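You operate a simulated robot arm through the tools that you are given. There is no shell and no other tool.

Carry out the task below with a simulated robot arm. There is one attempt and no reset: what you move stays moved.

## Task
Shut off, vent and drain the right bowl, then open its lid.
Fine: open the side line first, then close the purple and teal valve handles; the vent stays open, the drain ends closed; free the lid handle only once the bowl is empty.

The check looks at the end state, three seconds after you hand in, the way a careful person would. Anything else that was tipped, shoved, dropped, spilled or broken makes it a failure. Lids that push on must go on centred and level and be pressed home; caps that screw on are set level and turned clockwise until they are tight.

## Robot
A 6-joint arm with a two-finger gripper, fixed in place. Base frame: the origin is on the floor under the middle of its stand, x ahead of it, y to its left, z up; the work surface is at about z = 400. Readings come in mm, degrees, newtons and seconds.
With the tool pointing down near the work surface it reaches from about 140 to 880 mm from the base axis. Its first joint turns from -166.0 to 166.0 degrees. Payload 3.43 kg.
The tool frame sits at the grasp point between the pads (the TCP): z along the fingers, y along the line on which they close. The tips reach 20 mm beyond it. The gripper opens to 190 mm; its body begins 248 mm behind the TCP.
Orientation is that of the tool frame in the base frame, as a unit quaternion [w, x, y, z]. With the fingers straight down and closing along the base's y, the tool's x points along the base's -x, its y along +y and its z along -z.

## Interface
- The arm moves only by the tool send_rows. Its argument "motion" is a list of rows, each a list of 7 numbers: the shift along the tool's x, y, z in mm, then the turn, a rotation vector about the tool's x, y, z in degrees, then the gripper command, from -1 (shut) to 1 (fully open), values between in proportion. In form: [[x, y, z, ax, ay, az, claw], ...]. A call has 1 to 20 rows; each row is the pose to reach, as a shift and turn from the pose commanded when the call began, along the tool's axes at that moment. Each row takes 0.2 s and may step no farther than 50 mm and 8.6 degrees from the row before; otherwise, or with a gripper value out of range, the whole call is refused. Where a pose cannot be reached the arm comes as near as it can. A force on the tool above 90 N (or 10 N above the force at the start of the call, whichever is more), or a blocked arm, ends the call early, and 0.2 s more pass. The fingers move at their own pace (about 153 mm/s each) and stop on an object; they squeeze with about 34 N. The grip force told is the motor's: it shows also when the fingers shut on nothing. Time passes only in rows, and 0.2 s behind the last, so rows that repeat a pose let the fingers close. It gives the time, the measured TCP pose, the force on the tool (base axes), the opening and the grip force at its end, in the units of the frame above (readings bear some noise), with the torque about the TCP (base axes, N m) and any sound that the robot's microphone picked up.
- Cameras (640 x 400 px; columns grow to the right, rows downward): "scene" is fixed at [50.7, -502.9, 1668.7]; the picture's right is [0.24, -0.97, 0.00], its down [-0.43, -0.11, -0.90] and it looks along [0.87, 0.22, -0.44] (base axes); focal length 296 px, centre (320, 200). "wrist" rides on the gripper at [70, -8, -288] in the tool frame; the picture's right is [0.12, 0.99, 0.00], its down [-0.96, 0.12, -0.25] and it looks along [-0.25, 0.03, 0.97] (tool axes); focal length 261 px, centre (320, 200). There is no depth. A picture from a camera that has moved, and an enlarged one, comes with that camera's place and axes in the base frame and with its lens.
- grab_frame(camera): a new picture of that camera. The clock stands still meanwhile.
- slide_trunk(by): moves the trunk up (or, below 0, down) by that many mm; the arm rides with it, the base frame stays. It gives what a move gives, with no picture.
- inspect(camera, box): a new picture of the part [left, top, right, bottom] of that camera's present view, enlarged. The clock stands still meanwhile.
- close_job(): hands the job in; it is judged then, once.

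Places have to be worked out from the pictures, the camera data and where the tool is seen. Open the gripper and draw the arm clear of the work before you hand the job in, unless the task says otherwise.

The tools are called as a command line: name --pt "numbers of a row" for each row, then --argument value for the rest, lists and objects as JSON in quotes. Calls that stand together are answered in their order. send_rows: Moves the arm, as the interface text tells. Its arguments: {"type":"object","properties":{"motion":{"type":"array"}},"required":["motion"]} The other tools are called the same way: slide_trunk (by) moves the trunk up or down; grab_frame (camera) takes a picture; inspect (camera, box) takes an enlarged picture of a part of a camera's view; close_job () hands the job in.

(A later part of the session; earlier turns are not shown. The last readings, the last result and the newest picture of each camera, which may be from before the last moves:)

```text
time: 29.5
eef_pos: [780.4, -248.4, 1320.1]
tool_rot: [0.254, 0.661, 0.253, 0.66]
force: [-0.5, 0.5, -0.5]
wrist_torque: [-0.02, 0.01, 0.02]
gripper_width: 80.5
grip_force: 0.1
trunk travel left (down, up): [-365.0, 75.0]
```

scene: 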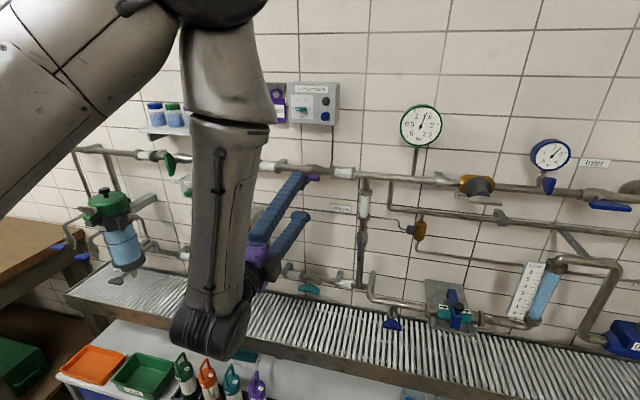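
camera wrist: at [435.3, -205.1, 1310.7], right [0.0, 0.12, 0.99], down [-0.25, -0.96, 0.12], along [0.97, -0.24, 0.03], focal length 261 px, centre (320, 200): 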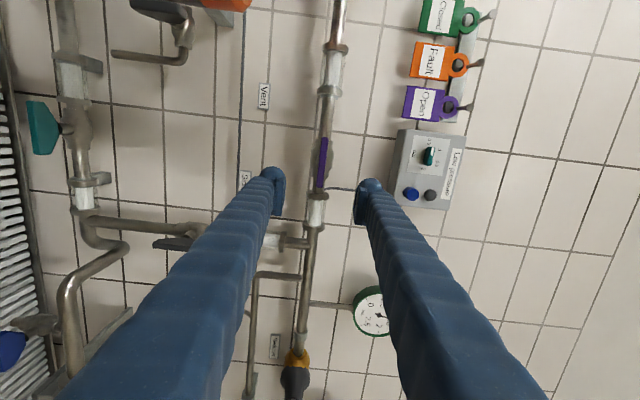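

Reachable so far; I continue the free-space test to +180° (plus a few degrees).

send_rows --pt "0 0 0 0 0 8 -0.15" --pt "0 0 0 0 0 16 -0.15" --pt "0 0 0 0 0 24 -0.15" --pt "0 0 0 0 0 32 -0.15" --pt "0 0 0 0 0 40 -0.15" --pt "0 0 0 0 0 46 -0.15"

grab_frame --camera "wrist"

grab_frame --camera "scene"

```text
time: 30.9
eef_pos: [781.1, -248.5, 1319.8]
tool_rot: [-0.025, 0.707, -0.024, 0.706]
force: [0.4, 0.2, 0.7]
wrist_torque: [-0.02, 0.04, 0.01]
gripper_width: 80.6
grip_force: 0.2
trunk travel left (down, up): [-365.0, 75.0]
```

```text
taken
camera wrist: at [493.9, -245.4, 1391.3], right [0.0, -1.0, 0.05], down [-0.25, -0.05, -0.97], along [0.97, -0.01, -0.25], focal length 261 px, centre (320, 200)
```

wrist: 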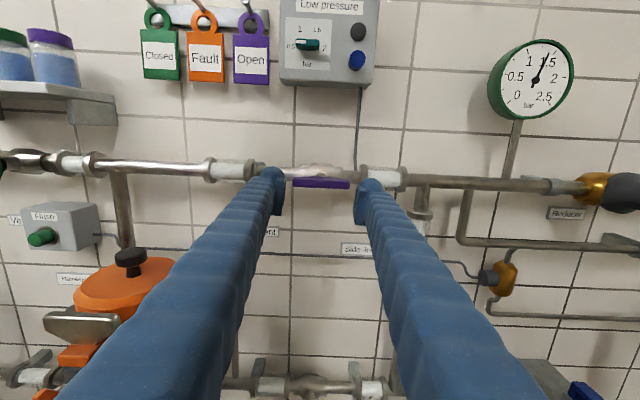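

```text
taken
```

scene: 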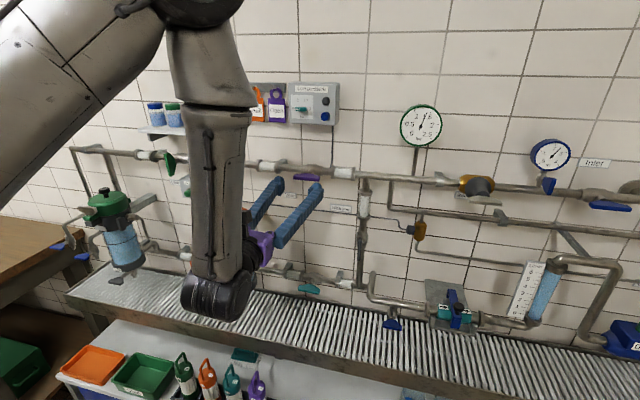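

Roll to +184° is fine in this configuration. I roll back to +90° and move in around the purple handle (TCP x≈872).

send_rows --pt "0 0 0 0 0 -8 -0.15" --pt "0 0 0 0 0 -16 -0.15" --pt "0 0 0 0 0 -24 -0.15" --pt "0 0 0 0 0 -32 -0.15" --pt "0 0 0 0 0 -40 -0.15" --pt "0 0 0 0 0 -48 -0.15" --pt "0 0 0 0 0 -56 -0.15" --pt "0 0 0 0 0 -64 -0.15" --pt "0 0 0 0 0 -72 -0.15" --pt "0 0 0 0 0 -80 -0.15" --pt "0 0 0 0 0 -88 -0.15" --pt "0 0 20 0 0 -94 -0.15" --pt "0 0 40 0 0 -94 -0.15" --pt "0 0 65 0 0 -94 -0.15" --pt "0 0 91 0 0 -94 -0.15" --pt "0 0 91 0 0 -94 -0.15"

grab_frame --camera "wrist"

inspect --camera "scene" --box '[270, 150, 350, 200]'

```text
time: 34.3
eef_pos: [871.8, -248.0, 1319.2]
tool_rot: [0.5, 0.5, 0.5, 0.499]
force: [0.0, -1.4, 0.6]
wrist_torque: [0.01, 0.04, 0.0]
gripper_width: 80.6
grip_force: 0.1
trunk travel left (down, up): [-365.0, 75.0]
```

```text
taken
camera wrist: at [584.9, -178.6, 1311.1], right [0.0, 0.12, 0.99], down [-0.25, -0.96, 0.12], along [0.97, -0.25, 0.03], focal length 261 px, centre (320, 200)
```

wrist: 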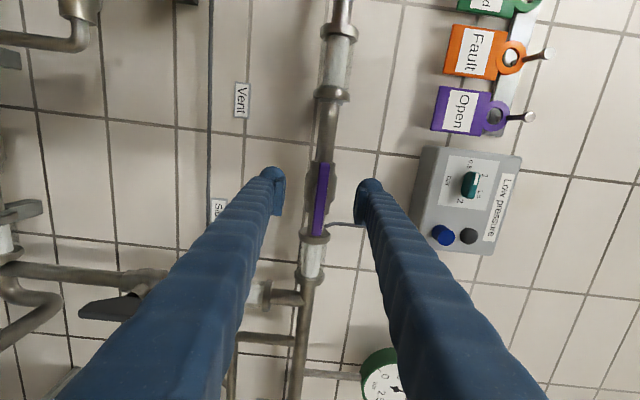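

```text
8.00 times, centred on (310, 175) of scene
camera zoom: at [50.7, -502.9, 1668.7], right [0.24, -0.97, 0.0], down [-0.43, -0.11, -0.9], along [0.87, 0.22, -0.44], focal length 2364 px, centre (400, 400)
```

zoom: 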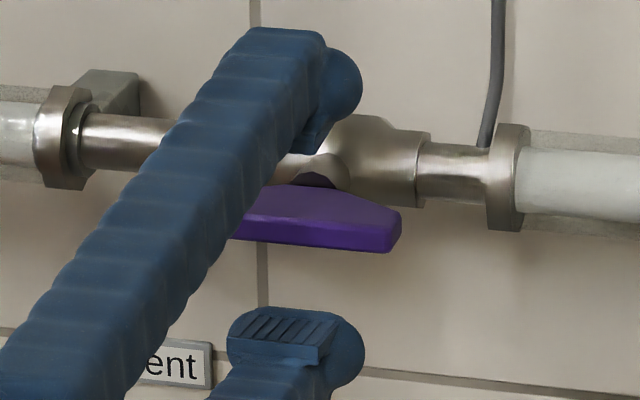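

The handle is between the fingers. I close on it.

send_rows --pt "0 0 0 0 0 0 -0.6" --pt "0 0 0 0 0 0 -1" --pt "0 0 0 0 0 0 -1"

```text
time: 35.1
eef_pos: [871.0, -248.7, 1319.9]
tool_rot: [0.5, 0.499, 0.5, 0.5]
force: [1.8, -0.3, 4.7]
wrist_torque: [0.07, -0.07, -0.04]
gripper_width: 10.8
grip_force: 44.6
trunk travel left (down, up): [-365.0, 75.0]
```

Gripped at 10.8 mm with little side force. I start turning clockwise, 24° first.

send_rows --pt "0 0.5 0 0 0 6 -1" --pt "0 1 0 0 0 12 -1" --pt "0 1 0 0 0 18 -1" --pt "0 1 0 0 0 24 -1"

inspect --camera "scene" --box '[270, 150, 350, 200]'

```text
time: 36.1
eef_pos: [871.8, -248.2, 1321.0]
tool_rot: [0.386, 0.593, 0.385, 0.593]
force: [3.2, -1.5, 2.1]
wrist_torque: [-0.1, 0.08, -0.16]
gripper_width: 10.9
grip_force: 44.5
trunk travel left (down, up): [-365.0, 75.0]
```

```text
8.00 times, centred on (310, 175) of scene
camera zoom: at [50.7, -502.9, 1668.7], right [0.24, -0.97, 0.0], down [-0.43, -0.11, -0.9], along [0.87, 0.22, -0.44], focal length 2364 px, centre (400, 400)
```

zoom: 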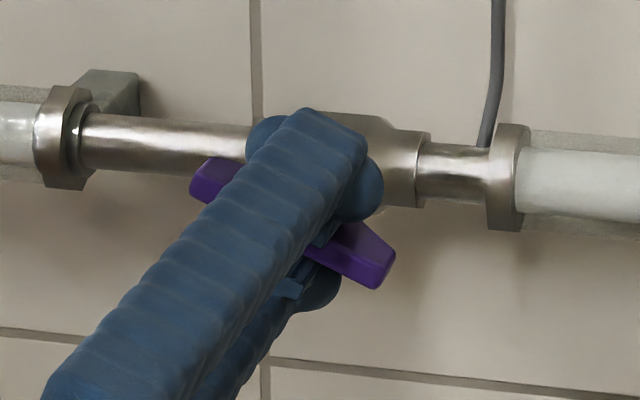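

The purple handle turns clockwise freely. I continue to the stop at 90°.

send_rows --pt "0 0 0 0 0 7 -1" --pt "0 0 0 0 0 14 -1" --pt "0 0 0 0 0 21 -1" --pt "0 0 0 0 0 28 -1" --pt "0 0 0 0 0 35 -1" --pt "0 0 0 0 0 42 -1" --pt "0 0 0 0 0 49 -1" --pt "0 0 0 0 0 56 -1" --pt "0 0 0 0 0 62 -1" --pt "0 0 0 0 0 66 -1" --pt "0 0 0 0 0 67.5 -1" --pt "0 0 0 0 0 67.5 -1"

inspect --camera "scene" --box '[270, 150, 350, 200]'

grab_frame --camera "wrist"

```text
time: 38.7
eef_pos: [872.6, -249.6, 1321.0]
tool_rot: [-0.009, 0.707, -0.01, 0.707]
force: [6.9, -14.6, 15.5]
wrist_torque: [-1.0, -0.12, -0.05]
gripper_width: 11.2
grip_force: 44.9
trunk travel left (down, up): [-365.0, 75.0]
```

```text
8.00 times, centred on (310, 175) of scene
camera zoom: at [50.7, -502.9, 1668.7], right [0.24, -0.97, 0.0], down [-0.43, -0.11, -0.9], along [0.87, 0.22, -0.44], focal length 2364 px, centre (400, 400)
```

zoom: 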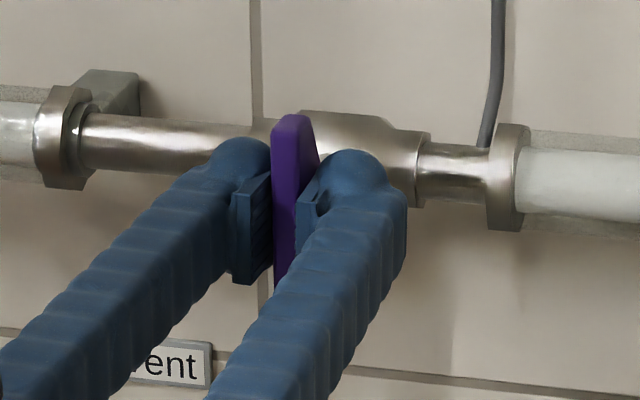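

```text
taken
camera wrist: at [584.9, -243.8, 1391.9], right [0.0, -1.0, 0.09], down [-0.25, -0.09, -0.96], along [0.97, -0.02, -0.25], focal length 261 px, centre (320, 200)
```

wrist: 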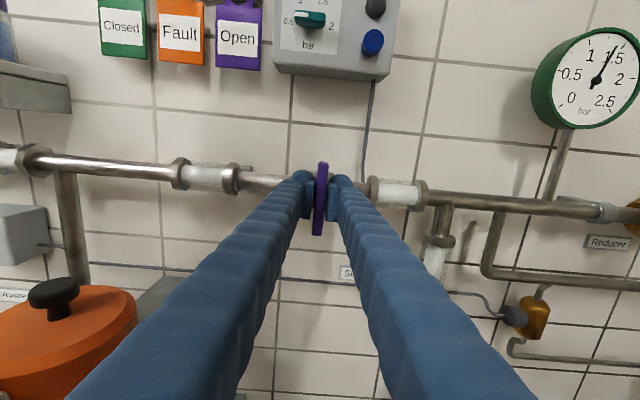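

The stop is reached (torque 1 N·m) and the purple handle is now across the pipe — closed. I release and retract.

send_rows --pt "0 0 0 0 0 -1.2 -0.6" --pt "0 0 0 0 0 -1.2 -0.15" --pt "0 0 0 0 0 -1.2 -0.15" --pt "0 0 -40 0 0 -1.2 -0.15" --pt "0 0 -80 0 0 -1.2 -0.15" --pt "0 0 -110 0 0 -1.2 -0.15" --pt "0 0 -110 0 0 -1.2 -0.15"

grab_frame --camera "wrist"

grab_frame --camera "scene"

```text
time: 40.3
eef_pos: [763.0, -247.9, 1321.5]
tool_rot: [-0.002, 0.707, 0.0, 0.707]
force: [0.0, -0.2, 0.2]
wrist_torque: [0.01, 0.0, 0.02]
gripper_width: 80.8
grip_force: 0.0
trunk travel left (down, up): [-365.0, 75.0]
```

```text
taken
camera wrist: at [475.4, -240.6, 1391.6], right [0.0, -0.99, 0.12], down [-0.25, -0.11, -0.96], along [0.97, -0.03, -0.25], focal length 261 px, centre (320, 200)
```

wrist: 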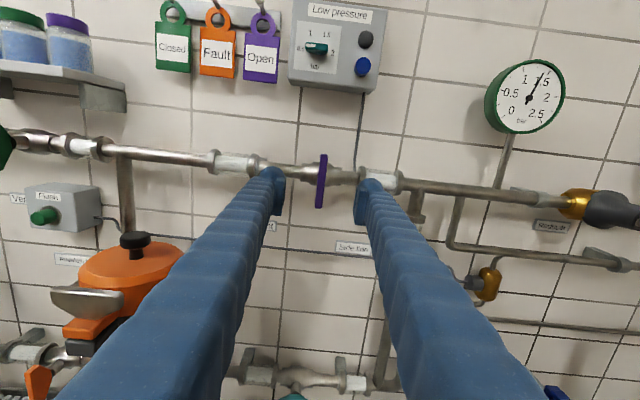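

```text
taken
```

scene: 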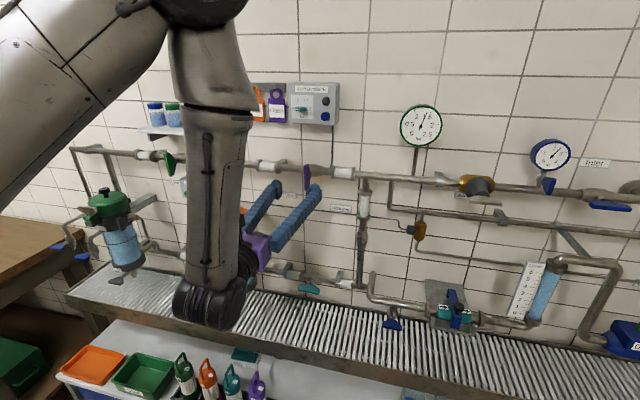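

Purple is closed. For the teal valve (≈(865,-253,880)) I lower the trunk fully; the path at x≤785 is clear of the vent (y≈-100) and the tray edge (x≈700, z≈778) stays below.

slide_trunk --by -360

grab_frame --camera "wrist"

grab_frame --camera "scene"

```text
time: 43.8
eef_pos: [762.2, -247.5, 961.8]
tool_rot: [-0.002, 0.707, -0.001, 0.707]
force: [-0.6, 0.1, 0.1]
wrist_torque: [0.02, 0.02, 0.04]
gripper_width: 80.6
grip_force: 0.0
trunk travel left (down, up): [-5.0, 435.0]
```

```text
taken
camera wrist: at [474.9, -240.6, 1031.9], right [0.0, -0.99, 0.12], down [-0.25, -0.11, -0.96], along [0.97, -0.03, -0.25], focal length 261 px, centre (320, 200)
```

wrist: 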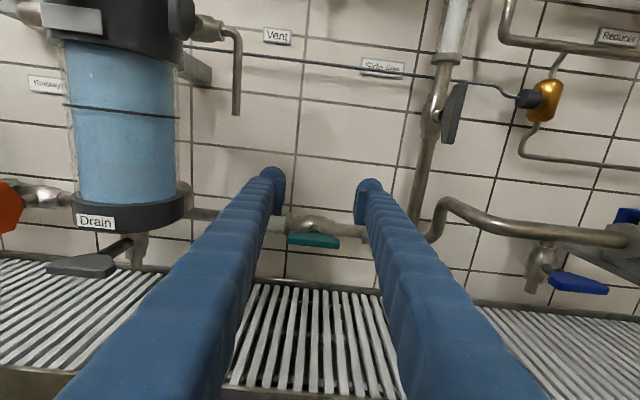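

```text
taken
```

scene: 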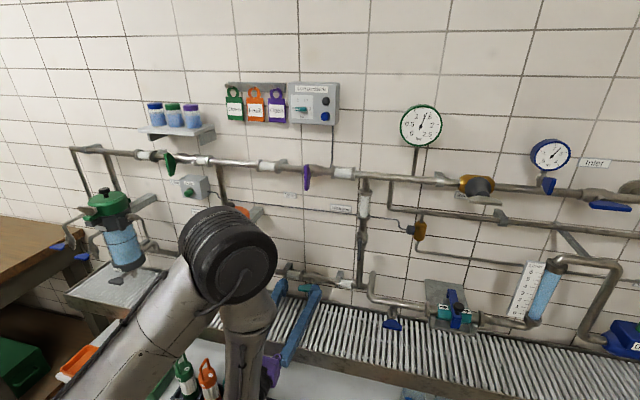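

I can see the teal handle at ≈(313,240). I zoom in both views for a better fix.

inspect --camera "wrist" --box '[270, 200, 370, 280]'

inspect --camera "scene" --box '[270, 260, 350, 310]'

```text
5.00 times, centred on (320, 240) of wrist
camera zoom: at [474.9, -240.6, 1031.9], right [0.0, -0.99, 0.12], down [-0.25, -0.11, -0.96], along [0.97, -0.03, -0.25], focal length 1303 px, centre (320, 0)
```

zoom: 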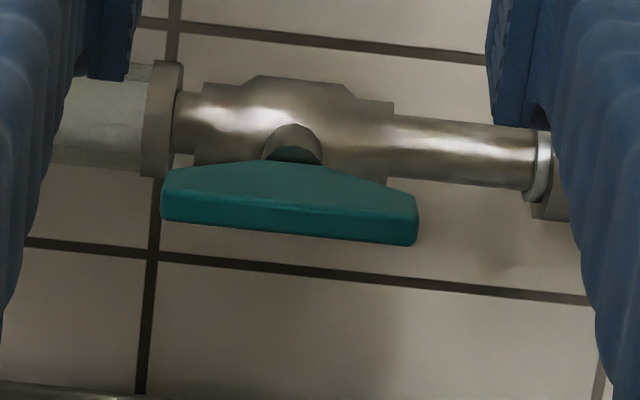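

```text
8.00 times, centred on (310, 285) of scene
camera zoom: at [50.7, -502.9, 1668.7], right [0.24, -0.97, 0.0], down [-0.43, -0.11, -0.9], along [0.87, 0.22, -0.44], focal length 2364 px, centre (400, -480)
```

zoom: 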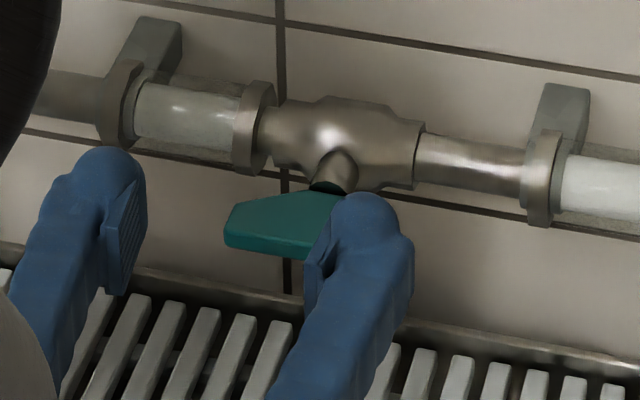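

The teal front face centre is ≈(864,-251,861). I narrow the opening to 60 mm, roll back to +90° and descend to z≈865, staying at x≈765.

send_rows --pt "0 0 0 0 0 -8.2 -0.37" --pt "0 0 0 0 0 -16.4 -0.37" --pt "0 0 0 0 0 -24.6 -0.37" --pt "0 0 0 0 0 -32.8 -0.37" --pt "0 0 0 0 0 -41 -0.37" --pt "0 0 0 0 0 -49.2 -0.37" --pt "0 0 0 0 0 -57.4 -0.37" --pt "0 0 0 0 0 -65.6 -0.37" --pt "0 0 0 0 0 -73.8 -0.37" --pt "0 0 0 0 0 -82 -0.37" --pt "0 0 0 0 0 -90 -0.37" --pt "-25 1 1 0 0 -90 -0.37" --pt "-50 2 2 0 0 -90 -0.37" --pt "-75 3 3 0 0 -90 -0.37" --pt "-75 3 3 0 0 -90 -0.37"

grab_frame --camera "wrist"

grab_frame --camera "scene"

```text
time: 47.0
eef_pos: [765.7, -251.3, 885.5]
tool_rot: [0.498, 0.502, 0.5, 0.5]
force: [-0.1, 0.4, -0.5]
wrist_torque: [0.0, -0.04, 0.04]
gripper_width: 59.8
grip_force: 0.1
trunk travel left (down, up): [-5.0, 435.0]
```

```text
taken
camera wrist: at [478.9, -181.7, 877.8], right [0.0, 0.12, 0.99], down [-0.25, -0.96, 0.11], along [0.97, -0.25, 0.03], focal length 261 px, centre (320, 200)
```

wrist: 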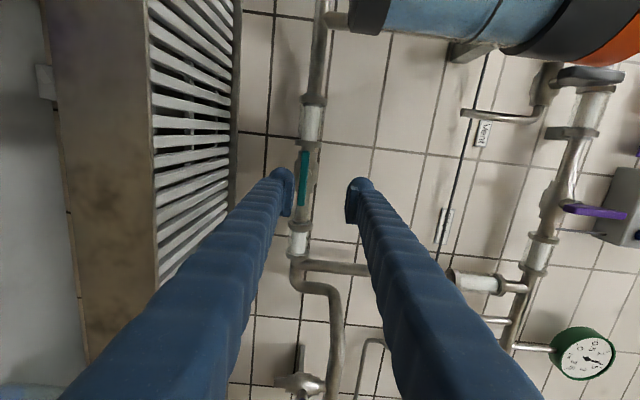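

```text
taken
```

scene: 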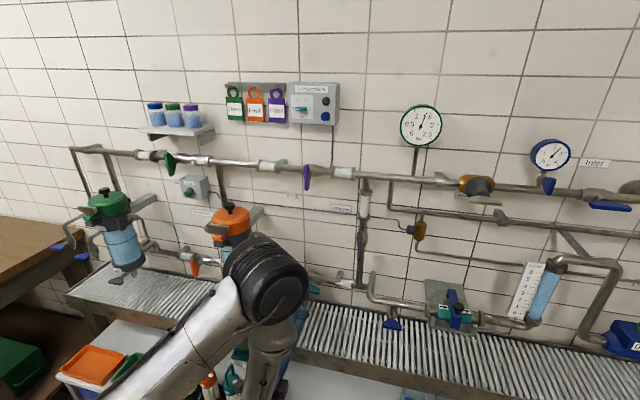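

The teal handle is at ≈(865,-250.5,862). I lower to match and advance to x≈820 first.

send_rows --pt "0.5 -12 0 0 0 0 -0.37" --pt "0.8 -23.5 0 0 0 0 -0.37" --pt "0.8 -23.5 27 0 0 0 -0.37" --pt "0.8 -23.5 54 0 0 0 -0.37" --pt "0.8 -23.5 54 0 0 0 -0.37"

inspect --camera "wrist" --box '[240, 100, 400, 220]'

inspect --camera "scene" --box '[270, 260, 350, 310]'

```text
time: 48.2
eef_pos: [819.2, -249.6, 862.2]
tool_rot: [0.499, 0.501, 0.499, 0.501]
force: [-0.2, 1.2, 1.3]
wrist_torque: [0.07, 0.01, 0.01]
gripper_width: 59.6
grip_force: 0.0
trunk travel left (down, up): [-5.0, 435.0]
```

```text
3.33 times, centred on (320, 160) of wrist
camera zoom: at [532.6, -179.8, 853.8], right [0.0, 0.12, 0.99], down [-0.25, -0.96, 0.11], along [0.97, -0.25, 0.03], focal length 869 px, centre (320, 333)
```

zoom: 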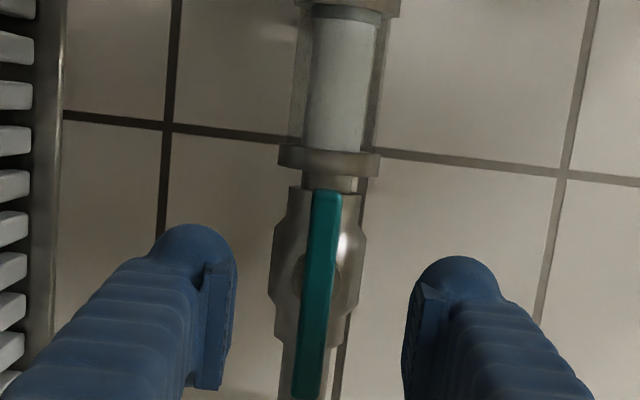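

```text
8.00 times, centred on (310, 285) of scene
camera zoom: at [50.7, -502.9, 1668.7], right [0.24, -0.97, 0.0], down [-0.43, -0.11, -0.9], along [0.87, 0.22, -0.44], focal length 2364 px, centre (400, -480)
```

zoom: 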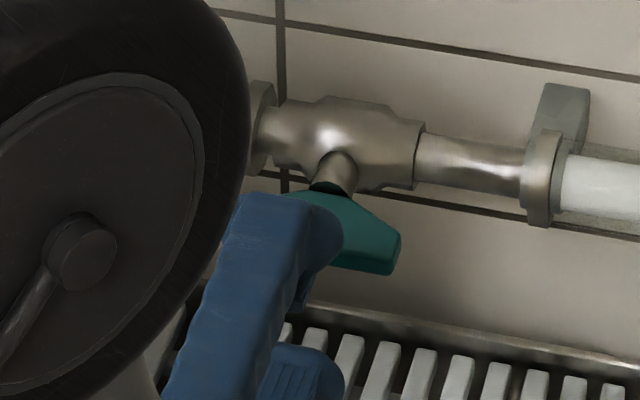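

Well aligned. I advance to x≈871 and close.

send_rows --pt "0 0 18 0 0 0 -0.37" --pt "0 0 36 0 0 0 -0.37" --pt "0 0 52 0 0 0 -0.37" --pt "0 0 52 0 0 0 -0.37" --pt "0 0 52 0 0 0 -0.7" --pt "0 0 52 0 0 0 -1" --pt "0 0 52 0 0 0 -1"

```text
time: 49.8
eef_pos: [870.4, -247.9, 861.0]
tool_rot: [0.498, 0.502, 0.5, 0.5]
force: [-2.9, -0.4, -12.9]
wrist_torque: [-0.05, 0.11, -0.11]
gripper_width: 11.1
grip_force: 44.2
trunk travel left (down, up): [-5.0, 435.0]
```

Gripped; the handle is a couple of mm lower than the tool. I turn clockwise, easing the TCP down ~2 mm.

send_rows --pt "-0.5 -1 0 0 0 6 -1" --pt "-1 -2 0 0 0 12 -1" --pt "-1 -2 0 0 0 18 -1" --pt "-1 -2 0 0 0 24 -1"

inspect --camera "wrist" --box '[240, 120, 400, 240]'

```text
time: 50.8
eef_pos: [871.3, -250.3, 859.6]
tool_rot: [0.384, 0.594, 0.383, 0.594]
force: [-0.1, 10.2, -5.3]
wrist_torque: [-0.1, -0.09, 0.3]
gripper_width: 10.8
grip_force: 44.5
trunk travel left (down, up): [-5.0, 435.0]
```

```text
3.33 times, centred on (320, 180) of wrist
camera zoom: at [584.7, -183.0, 881.8], right [0.0, -0.3, 0.95], down [-0.25, -0.92, -0.29], along [0.97, -0.23, -0.07], focal length 869 px, centre (320, 267)
```

zoom: 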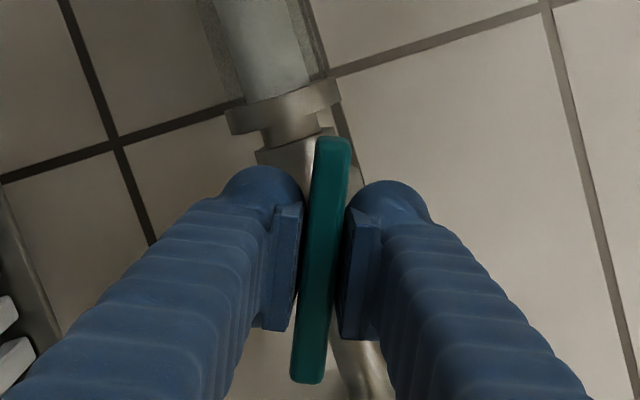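

Turning fine. I continue to the stop with a small recentering.

send_rows --pt "1 -1 0 0 0 7 -1" --pt "1.4 -1.5 0 0 0 14 -1" --pt "1.4 -1.5 0 0 0 21 -1" --pt "1.4 -1.5 0 0 0 28 -1" --pt "1.4 -1.5 0 0 0 35 -1" --pt "1.4 -1.5 0 0 0 42 -1" --pt "1.4 -1.5 0 0 0 49 -1" --pt "1.4 -1.5 0 0 0 56 -1" --pt "1.4 -1.5 0 0 0 62 -1" --pt "1.4 -1.5 0 0 0 66 -1" --pt "1.4 -1.5 0 0 0 67.5 -1" --pt "1.4 -1.5 0 0 0 67.5 -1"

grab_frame --camera "wrist"

inspect --camera "scene" --box '[270, 260, 350, 310]'

```text
time: 53.4
eef_pos: [870.6, -249.7, 860.9]
tool_rot: [-0.01, 0.707, -0.011, 0.707]
force: [26.6, -13.9, 17.4]
wrist_torque: [-1.1, -0.21, -0.1]
gripper_width: 11.4
grip_force: 43.7
trunk travel left (down, up): [-5.0, 435.0]
```

```text
taken
camera wrist: at [584.4, -244.1, 931.0], right [0.0, -1.0, 0.09], down [-0.25, -0.09, -0.97], along [0.97, -0.02, -0.25], focal length 261 px, centre (320, 200)
```

wrist: 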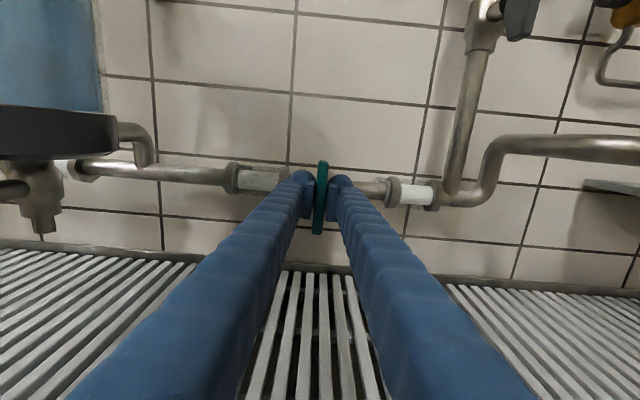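

```text
8.00 times, centred on (310, 285) of scene
camera zoom: at [50.7, -502.9, 1668.7], right [0.24, -0.97, 0.0], down [-0.43, -0.11, -0.9], along [0.87, 0.22, -0.44], focal length 2364 px, centre (400, -480)
```

zoom: 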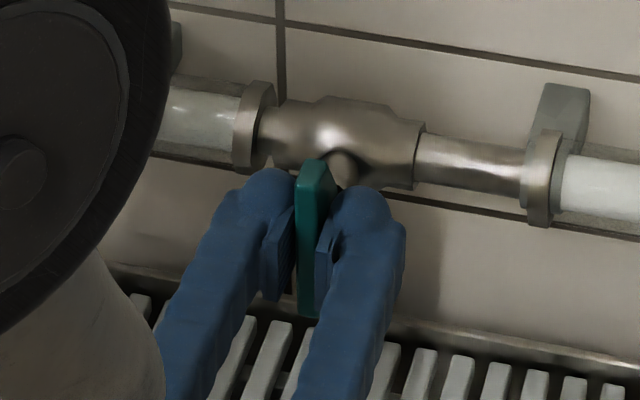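

The teal handle is across its pipe at the stop (1.1 N·m) — closed. I release and retract.

send_rows --pt "0 0 0 0 0 -1.2 -0.7" --pt "0 0 0 0 0 -1.2 -0.37" --pt "0 0 0 0 0 -1.2 -0.37" --pt "0 0 -35 0 0 -1.2 -0.37" --pt "0 0 -70 0 0 -1.2 -0.37" --pt "0 0 -105 0 0 -1.2 -0.37" --pt "0 0 -105 0 0 -1.2 -0.37"

inspect --camera "scene" --box '[270, 260, 350, 310]'

grab_frame --camera "wrist"

```text
time: 55.0
eef_pos: [767.1, -249.9, 859.1]
tool_rot: [-0.002, 0.707, -0.003, 0.707]
force: [-0.1, 0.9, -0.1]
wrist_torque: [0.01, 0.04, 0.05]
gripper_width: 59.8
grip_force: 0.1
trunk travel left (down, up): [-5.0, 435.0]
```

```text
8.00 times, centred on (310, 285) of scene
camera zoom: at [50.7, -502.9, 1668.7], right [0.24, -0.97, 0.0], down [-0.43, -0.11, -0.9], along [0.87, 0.22, -0.44], focal length 2364 px, centre (400, -480)
```

zoom: 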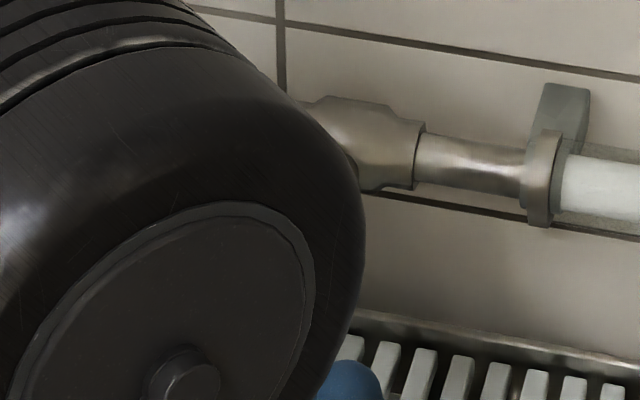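

```text
taken
camera wrist: at [479.5, -242.1, 930.4], right [0.0, -0.99, 0.11], down [-0.25, -0.11, -0.96], along [0.97, -0.03, -0.25], focal length 261 px, centre (320, 200)
```

wrist: 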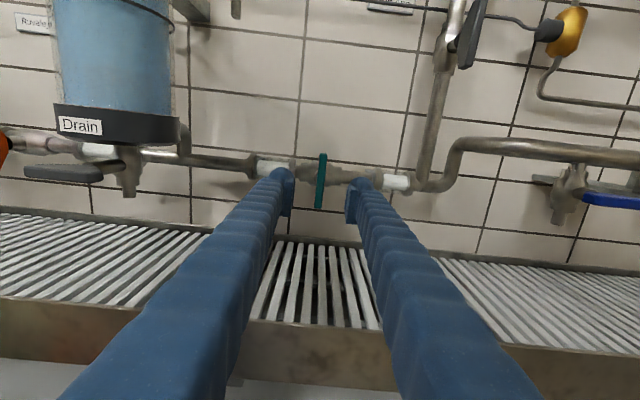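

Teal confirmed closed. Next the vent (≈(761,-100,1135), handle vertical, which matches my current roll). I pull back and raise the trunk by 270 mm.

send_rows --pt "0 0 -30 0 0 0 -0.37" --pt "0 0 -60 0 0 0 -0.37" --pt "0 0 -80 0 0 0 -0.37"

slide_trunk --by 270

grab_frame --camera "wrist"

grab_frame --camera "scene"

```text
time: 55.8
eef_pos: [692.3, -256.0, 855.8]
tool_rot: [-0.003, 0.707, -0.002, 0.707]
force: [0.0, 0.9, 0.3]
wrist_torque: [0.01, 0.04, -0.05]
gripper_width: 60.0
grip_force: 0.2
out of reach, approached as far as the arm can: row 3
trunk travel left (down, up): [-5.0, 435.0]
```

```text
time: 58.5
eef_pos: [693.9, -256.2, 1126.1]
tool_rot: [-0.004, 0.707, -0.003, 0.707]
force: [-0.4, 0.0, -0.2]
wrist_torque: [0.05, -0.01, 0.02]
gripper_width: 59.4
grip_force: 0.0
trunk travel left (down, up): [-275.0, 165.0]
```

```text
taken
camera wrist: at [406.3, -249.9, 1195.4], right [0.0, -0.99, 0.11], down [-0.25, -0.11, -0.96], along [0.97, -0.03, -0.25], focal length 261 px, centre (320, 200)
```

wrist: 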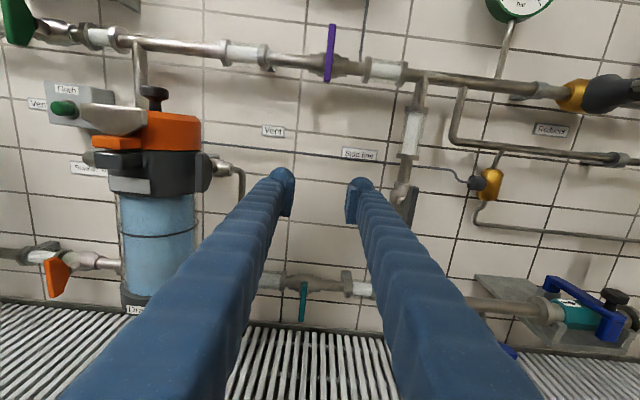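

```text
taken
```

scene: 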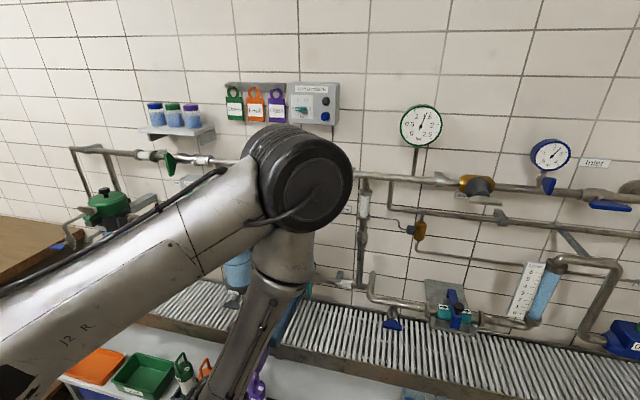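

This configuration has an inner reach limit near x≈690; being further below the shoulder lets me work closer in. I raise the trunk near its top and then lower the arm itself in front of the vent.

slide_trunk --by 160

send_rows --pt "-25 0 0 0 0 0 -0.37" --pt "-50 0 0 0 0 0 -0.37" --pt "-75 0 0 0 0 0 -0.37" --pt "-100 -20 0 0 0 0 -0.37" --pt "-125 -40 0 0 0 0 -0.37" --pt "-145 -60 0 0 0 0 -0.37" --pt "-145 -60 0 0 0 0 -0.37"

grab_frame --camera "wrist"

grab_frame --camera "scene"

```text
time: 60.4
eef_pos: [693.9, -255.4, 1285.5]
tool_rot: [-0.004, 0.707, -0.003, 0.707]
force: [-0.3, 0.1, -0.4]
wrist_torque: [0.0, -0.03, 0.01]
gripper_width: 59.9
grip_force: 0.1
trunk travel left (down, up): [-435.0, 5.0]
```

```text
time: 62.0
eef_pos: [699.2, -220.1, 1142.7]
tool_rot: [-0.012, 0.712, 0.007, 0.702]
force: [-0.6, 0.5, 0.2]
wrist_torque: [-0.02, -0.03, -0.03]
gripper_width: 59.9
grip_force: 0.0
out of reach, approached as far as the arm can: row 5, 6, 7
trunk travel left (down, up): [-435.0, 5.0]
```

```text
taken
camera wrist: at [413.5, -220.3, 1217.9], right [0.03, -0.99, 0.11], down [-0.26, -0.11, -0.96], along [0.97, 0.0, -0.26], focal length 261 px, centre (320, 200)
```

wrist: 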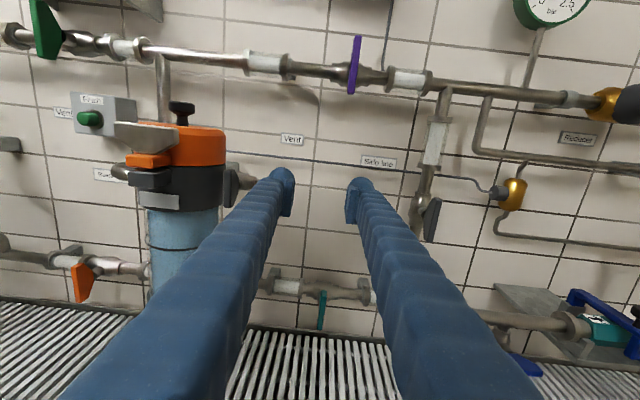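

```text
taken
```

scene: 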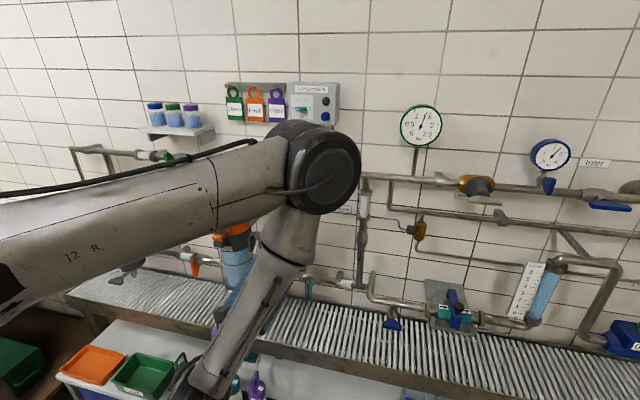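

Vent handle is just hidden behind my left finger and this region is near the inner limit, so I shift right a bit to get a clear close view of the vent geometry.

send_rows --pt "0 25 5 0 0 0 -0.37" --pt "0 50 10 0 0 0 -0.37" --pt "0 70 10 0 0 0 -0.37" --pt "0 70 10 0 0 0 -0.37"

grab_frame --camera "wrist"

inspect --camera "wrist" --box '[80, 80, 280, 220]'

```text
time: 63.0
eef_pos: [709.3, -290.2, 1141.1]
tool_rot: [-0.005, 0.707, -0.002, 0.707]
force: [-0.1, 0.1, 0.2]
wrist_torque: [-0.05, -0.01, 0.01]
gripper_width: 60.1
grip_force: 0.0
trunk travel left (down, up): [-435.0, 5.0]
```

```text
taken
camera wrist: at [422.0, -283.8, 1212.1], right [0.0, -0.99, 0.11], down [-0.25, -0.11, -0.96], along [0.97, -0.02, -0.25], focal length 261 px, centre (320, 200)
```

wrist: 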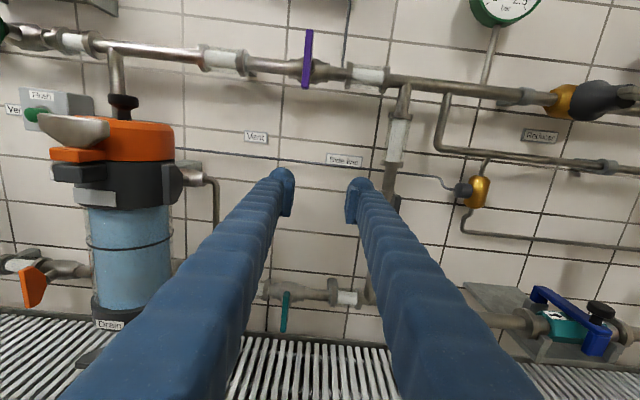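

```text
2.86 times, centred on (180, 150) of wrist
camera zoom: at [422.0, -283.8, 1212.1], right [0.0, -0.99, 0.11], down [-0.25, -0.11, -0.96], along [0.97, -0.02, -0.25], focal length 745 px, centre (720, 343)
```

zoom: 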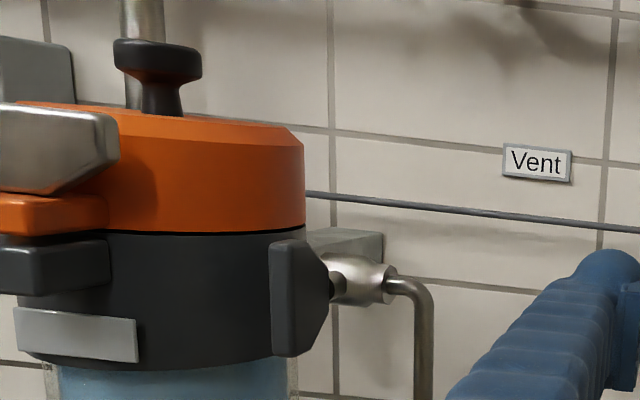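

The vent handle is a smaller plate (~51 mm tall, front at x≈745, centre ≈(y -98, z 1130)) close to the bowl. I'll push its top to the left (counter-clockwise) with the closed fingertips from the right, with the tool yawed left. First roll back to +90° and close the fingers, in free space.

send_rows --pt "3 0 0 0 0 -8.2 -0.7" --pt "6 0 0 0 0 -16.4 -1" --pt "9 0 0 0 0 -24.6 -1" --pt "12 0 0 0 0 -32.8 -1" --pt "15 0 0 0 0 -41 -1" --pt "18 0 0 0 0 -49.2 -1" --pt "21 0 0 0 0 -57.4 -1" --pt "24 0 0 0 0 -65.6 -1" --pt "27 0 0 0 0 -73.8 -1" --pt "29 0 0 0 0 -82 -1" --pt "29 0 0 0 0 -90 -1" --pt "29 0 0 0 0 -90 -1"

grab_frame --camera "wrist"

```text
time: 65.6
eef_pos: [708.8, -289.3, 1171.8]
tool_rot: [0.497, 0.501, 0.498, 0.503]
force: [0.0, 0.1, 0.2]
wrist_torque: [-0.02, 0.02, 0.04]
gripper_width: 0.0
grip_force: 33.8
trunk travel left (down, up): [-435.0, 5.0]
```

```text
taken
camera wrist: at [421.9, -220.8, 1163.3], right [0.0, 0.11, 0.99], down [-0.25, -0.96, 0.11], along [0.97, -0.24, 0.03], focal length 261 px, centre (320, 200)
```

wrist: 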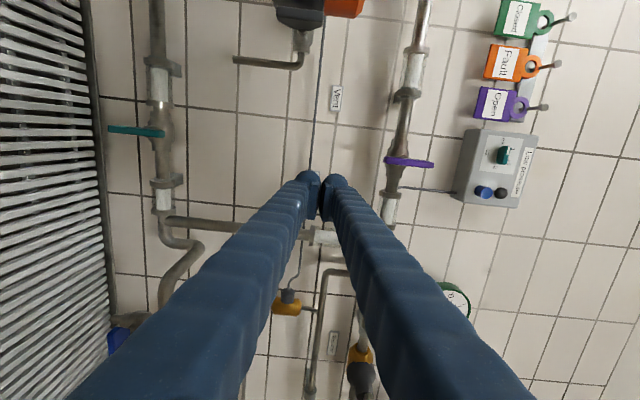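

I yaw the tool 30° to the left about the TCP and look at the vent from there.

send_rows --pt "0 0 0 0 7.5 0 -1" --pt "0 0 0 0 15 0 -1" --pt "0 0 0 0 22.5 0 -1" --pt "0 0 0 0 30 0 -1" --pt "0 0 0 0 30 0 -1"

grab_frame --camera "wrist"

grab_frame --camera "scene"

```text
time: 66.8
eef_pos: [709.0, -290.2, 1171.3]
tool_rot: [0.352, 0.354, 0.61, 0.616]
force: [-0.1, 0.1, -0.4]
wrist_torque: [0.0, -0.01, -0.01]
gripper_width: 0.0
grip_force: 34.3
trunk travel left (down, up): [-435.0, 5.0]
```

```text
taken
camera wrist: at [425.3, -374.5, 1162.1], right [-0.06, 0.09, 0.99], down [0.27, -0.96, 0.11], along [0.96, 0.27, 0.03], focal length 261 px, centre (320, 200)
```

wrist: 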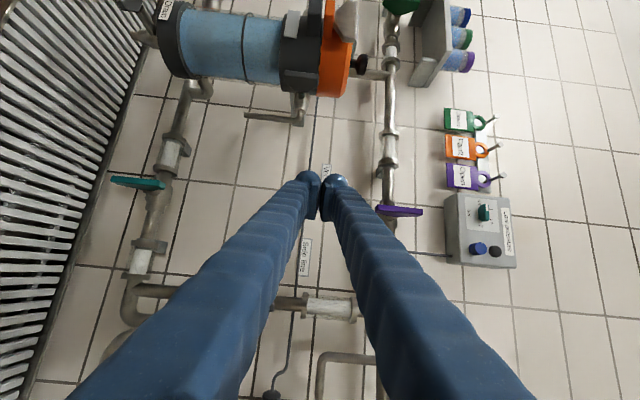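

```text
taken
```

scene: 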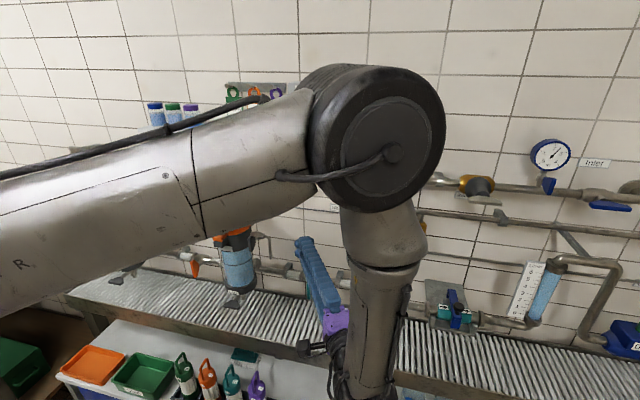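

Reachable. I zoom on the vent from this viewpoint.

inspect --camera "wrist" --box '[240, 30, 370, 140]'

inspect --camera "scene" --box '[200, 215, 300, 285]'

```text
3.64 times, centred on (305, 85) of wrist
camera zoom: at [425.3, -374.5, 1162.1], right [-0.06, 0.09, 0.99], down [0.27, -0.96, 0.11], along [0.96, 0.27, 0.03], focal length 948 px, centre (374, 618)
```

zoom: 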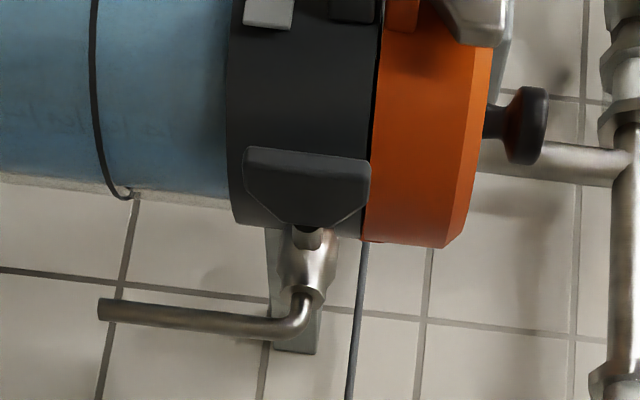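

```text
5.71 times, centred on (250, 250) of scene
camera zoom: at [50.7, -502.9, 1668.7], right [0.24, -0.97, 0.0], down [-0.43, -0.11, -0.9], along [0.87, 0.22, -0.44], focal length 1689 px, centre (720, -86)
```

zoom: 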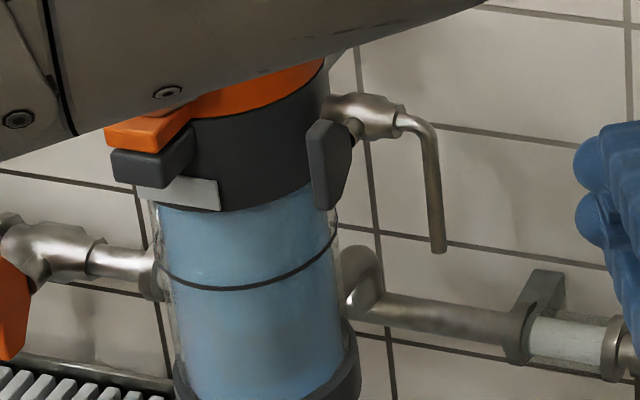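

Clear view: vent front edge ≈(745,-98), centre z≈1129, plate vertical. I move the closed fingertips to a pre-contact point right of the handle's upper half, with the fingertip stack's bottom just above the pivot.

send_rows --pt "24 -1 21 0 0 0 -1" --pt "48 -2 42 0 0 0 -1" --pt "72 -3 63 0 0 0 -1" --pt "96 -4 85 0 0 0 -1" --pt "96 -4 85 0 0 0 -1"

grab_frame --camera "wrist"

inspect --camera "scene" --box '[200, 215, 300, 285]'

```text
time: 68.0
eef_pos: [733.6, -163.6, 1167.7]
tool_rot: [0.351, 0.355, 0.61, 0.615]
force: [0.9, -0.2, -0.3]
wrist_torque: [-0.03, -0.02, -0.03]
gripper_width: 0.0
grip_force: 34.5
trunk travel left (down, up): [-435.0, 5.0]
```

```text
taken
camera wrist: at [450.4, -247.6, 1158.6], right [-0.06, 0.09, 0.99], down [0.27, -0.96, 0.11], along [0.96, 0.27, 0.03], focal length 261 px, centre (320, 200)
```

wrist: 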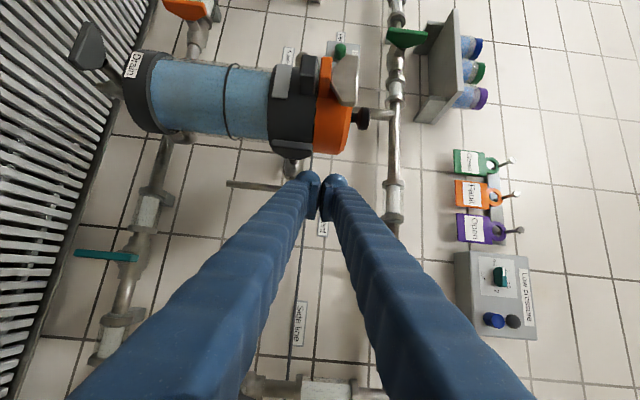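

```text
5.71 times, centred on (250, 250) of scene
camera zoom: at [50.7, -502.9, 1668.7], right [0.24, -0.97, 0.0], down [-0.43, -0.11, -0.9], along [0.87, 0.22, -0.44], focal length 1689 px, centre (720, -86)
```

zoom: 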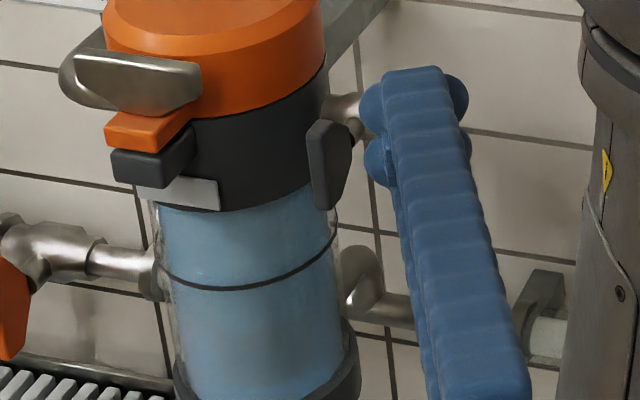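

Everything is clearly visible in the scene view now. I move in to x≈747 and start pushing the handle's top to the left, in small steps.

send_rows --pt "9 0 13 0 0 0 -1" --pt "18.1 0 25.9 0 0 0 -1" --pt "22.4 0 28.4 0 0 0 -1" --pt "26.7 0 30.9 0 0 0 -1" --pt "31.1 0 33.4 0 0 0 -1" --pt "31.1 0 33.4 0 0 0 -1"

inspect --camera "scene" --box '[200, 215, 300, 285]'

inspect --camera "wrist" --box '[240, 100, 370, 220]'

```text
time: 69.4
eef_pos: [747.8, -119.3, 1168.7]
tool_rot: [0.352, 0.355, 0.609, 0.615]
force: [0.1, 0.0, 0.6]
wrist_torque: [0.0, -0.03, -0.01]
gripper_width: 0.1
grip_force: 34.3
trunk travel left (down, up): [-435.0, 5.0]
```

```text
5.71 times, centred on (250, 250) of scene
camera zoom: at [50.7, -502.9, 1668.7], right [0.24, -0.97, 0.0], down [-0.43, -0.11, -0.9], along [0.87, 0.22, -0.44], focal length 1689 px, centre (720, -86)
```

zoom: 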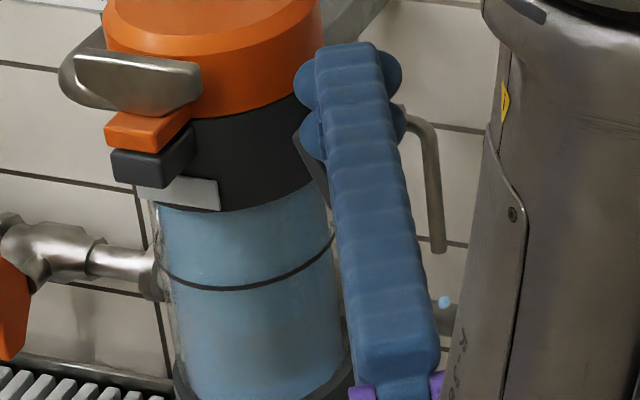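

```text
3.33 times, centred on (305, 160) of wrist
camera zoom: at [463.8, -204.0, 1159.2], right [-0.06, 0.09, 0.99], down [0.27, -0.96, 0.11], along [0.96, 0.27, 0.03], focal length 869 px, centre (370, 333)
```

zoom: 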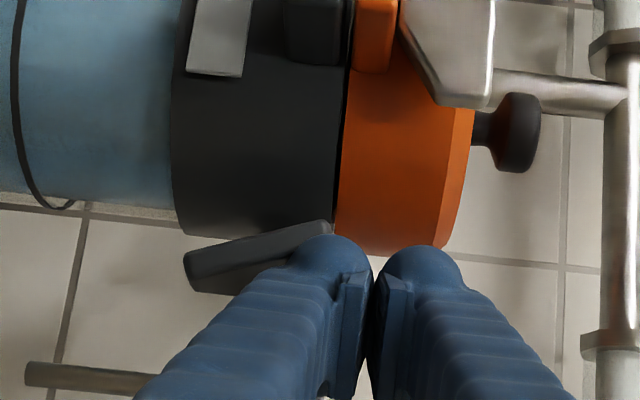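

The handle is turning counter-clockwise with almost no force. I keep pushing left in small steps.

send_rows --pt "3.5 0 2 0 0 0 -1" --pt "6.9 0 4 0 0 0 -1" --pt "10.4 0 6 0 0 0 -1" --pt "10.4 0 6 0 0 0 -1"

inspect --camera "scene" --box '[200, 215, 300, 285]'

inspect --camera "wrist" --box '[240, 100, 370, 220]'

```text
time: 70.4
eef_pos: [748.1, -108.0, 1168.8]
tool_rot: [0.352, 0.355, 0.61, 0.615]
force: [0.7, -2.0, 1.8]
wrist_torque: [-0.04, -0.02, 0.0]
gripper_width: 0.0
grip_force: 33.9
trunk travel left (down, up): [-435.0, 5.0]
```

```text
5.71 times, centred on (250, 250) of scene
camera zoom: at [50.7, -502.9, 1668.7], right [0.24, -0.97, 0.0], down [-0.43, -0.11, -0.9], along [0.87, 0.22, -0.44], focal length 1689 px, centre (720, -86)
```

zoom: 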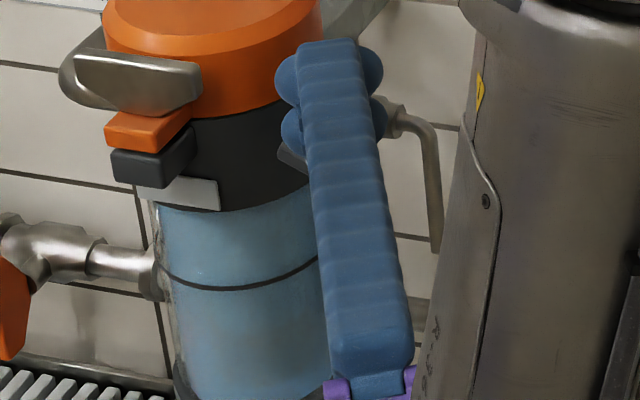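

```text
3.33 times, centred on (305, 160) of wrist
camera zoom: at [464.2, -192.7, 1159.5], right [-0.06, 0.09, 0.99], down [0.27, -0.96, 0.11], along [0.96, 0.27, 0.03], focal length 869 px, centre (370, 333)
```

zoom: 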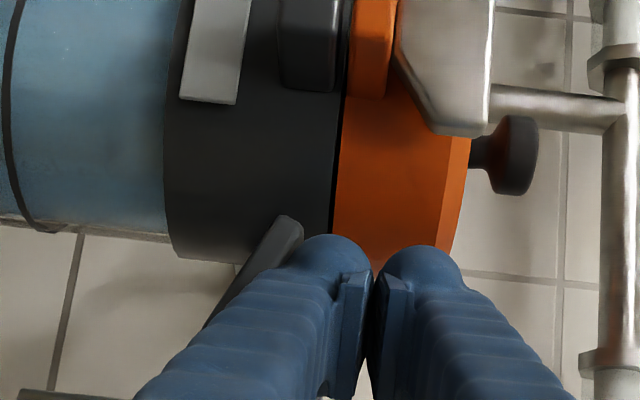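

About 55° now, still little force. I continue another 9 mm, staying clear of the collar.

send_rows --pt "2.6 0 1.5 0 0 0 -1" --pt "5.2 0 3 0 0 0 -1" --pt "7.8 0 4.5 0 0 0 -1" --pt "7.8 0 4.5 0 0 0 -1"

inspect --camera "scene" --box '[200, 215, 300, 285]'

inspect --camera "wrist" --box '[240, 100, 370, 220]'

```text
time: 71.4
eef_pos: [747.9, -98.6, 1168.4]
tool_rot: [0.351, 0.354, 0.61, 0.616]
force: [0.0, 0.1, 0.6]
wrist_torque: [0.06, -0.02, -0.03]
gripper_width: 0.1
grip_force: 34.3
trunk travel left (down, up): [-435.0, 5.0]
```

```text
5.71 times, centred on (250, 250) of scene
camera zoom: at [50.7, -502.9, 1668.7], right [0.24, -0.97, 0.0], down [-0.43, -0.11, -0.9], along [0.87, 0.22, -0.44], focal length 1689 px, centre (720, -86)
```

zoom: 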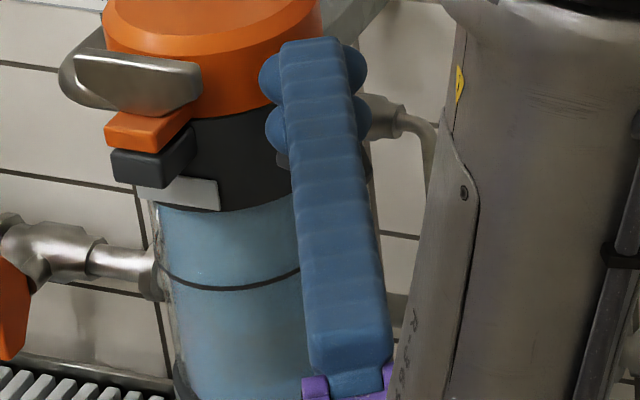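

```text
3.33 times, centred on (305, 160) of wrist
camera zoom: at [463.9, -183.6, 1159.5], right [-0.06, 0.09, 0.99], down [0.27, -0.96, 0.11], along [0.96, 0.27, 0.03], focal length 869 px, centre (370, 333)
```

zoom: 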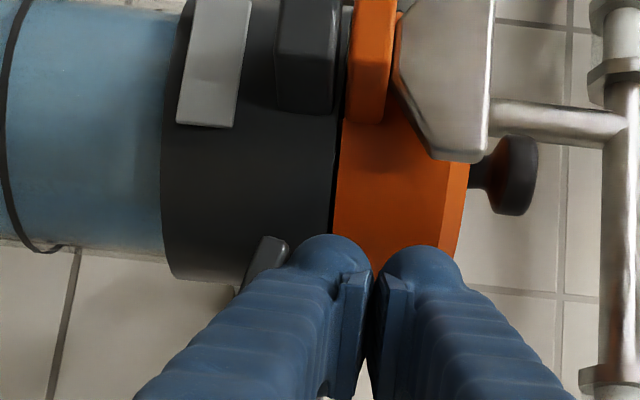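

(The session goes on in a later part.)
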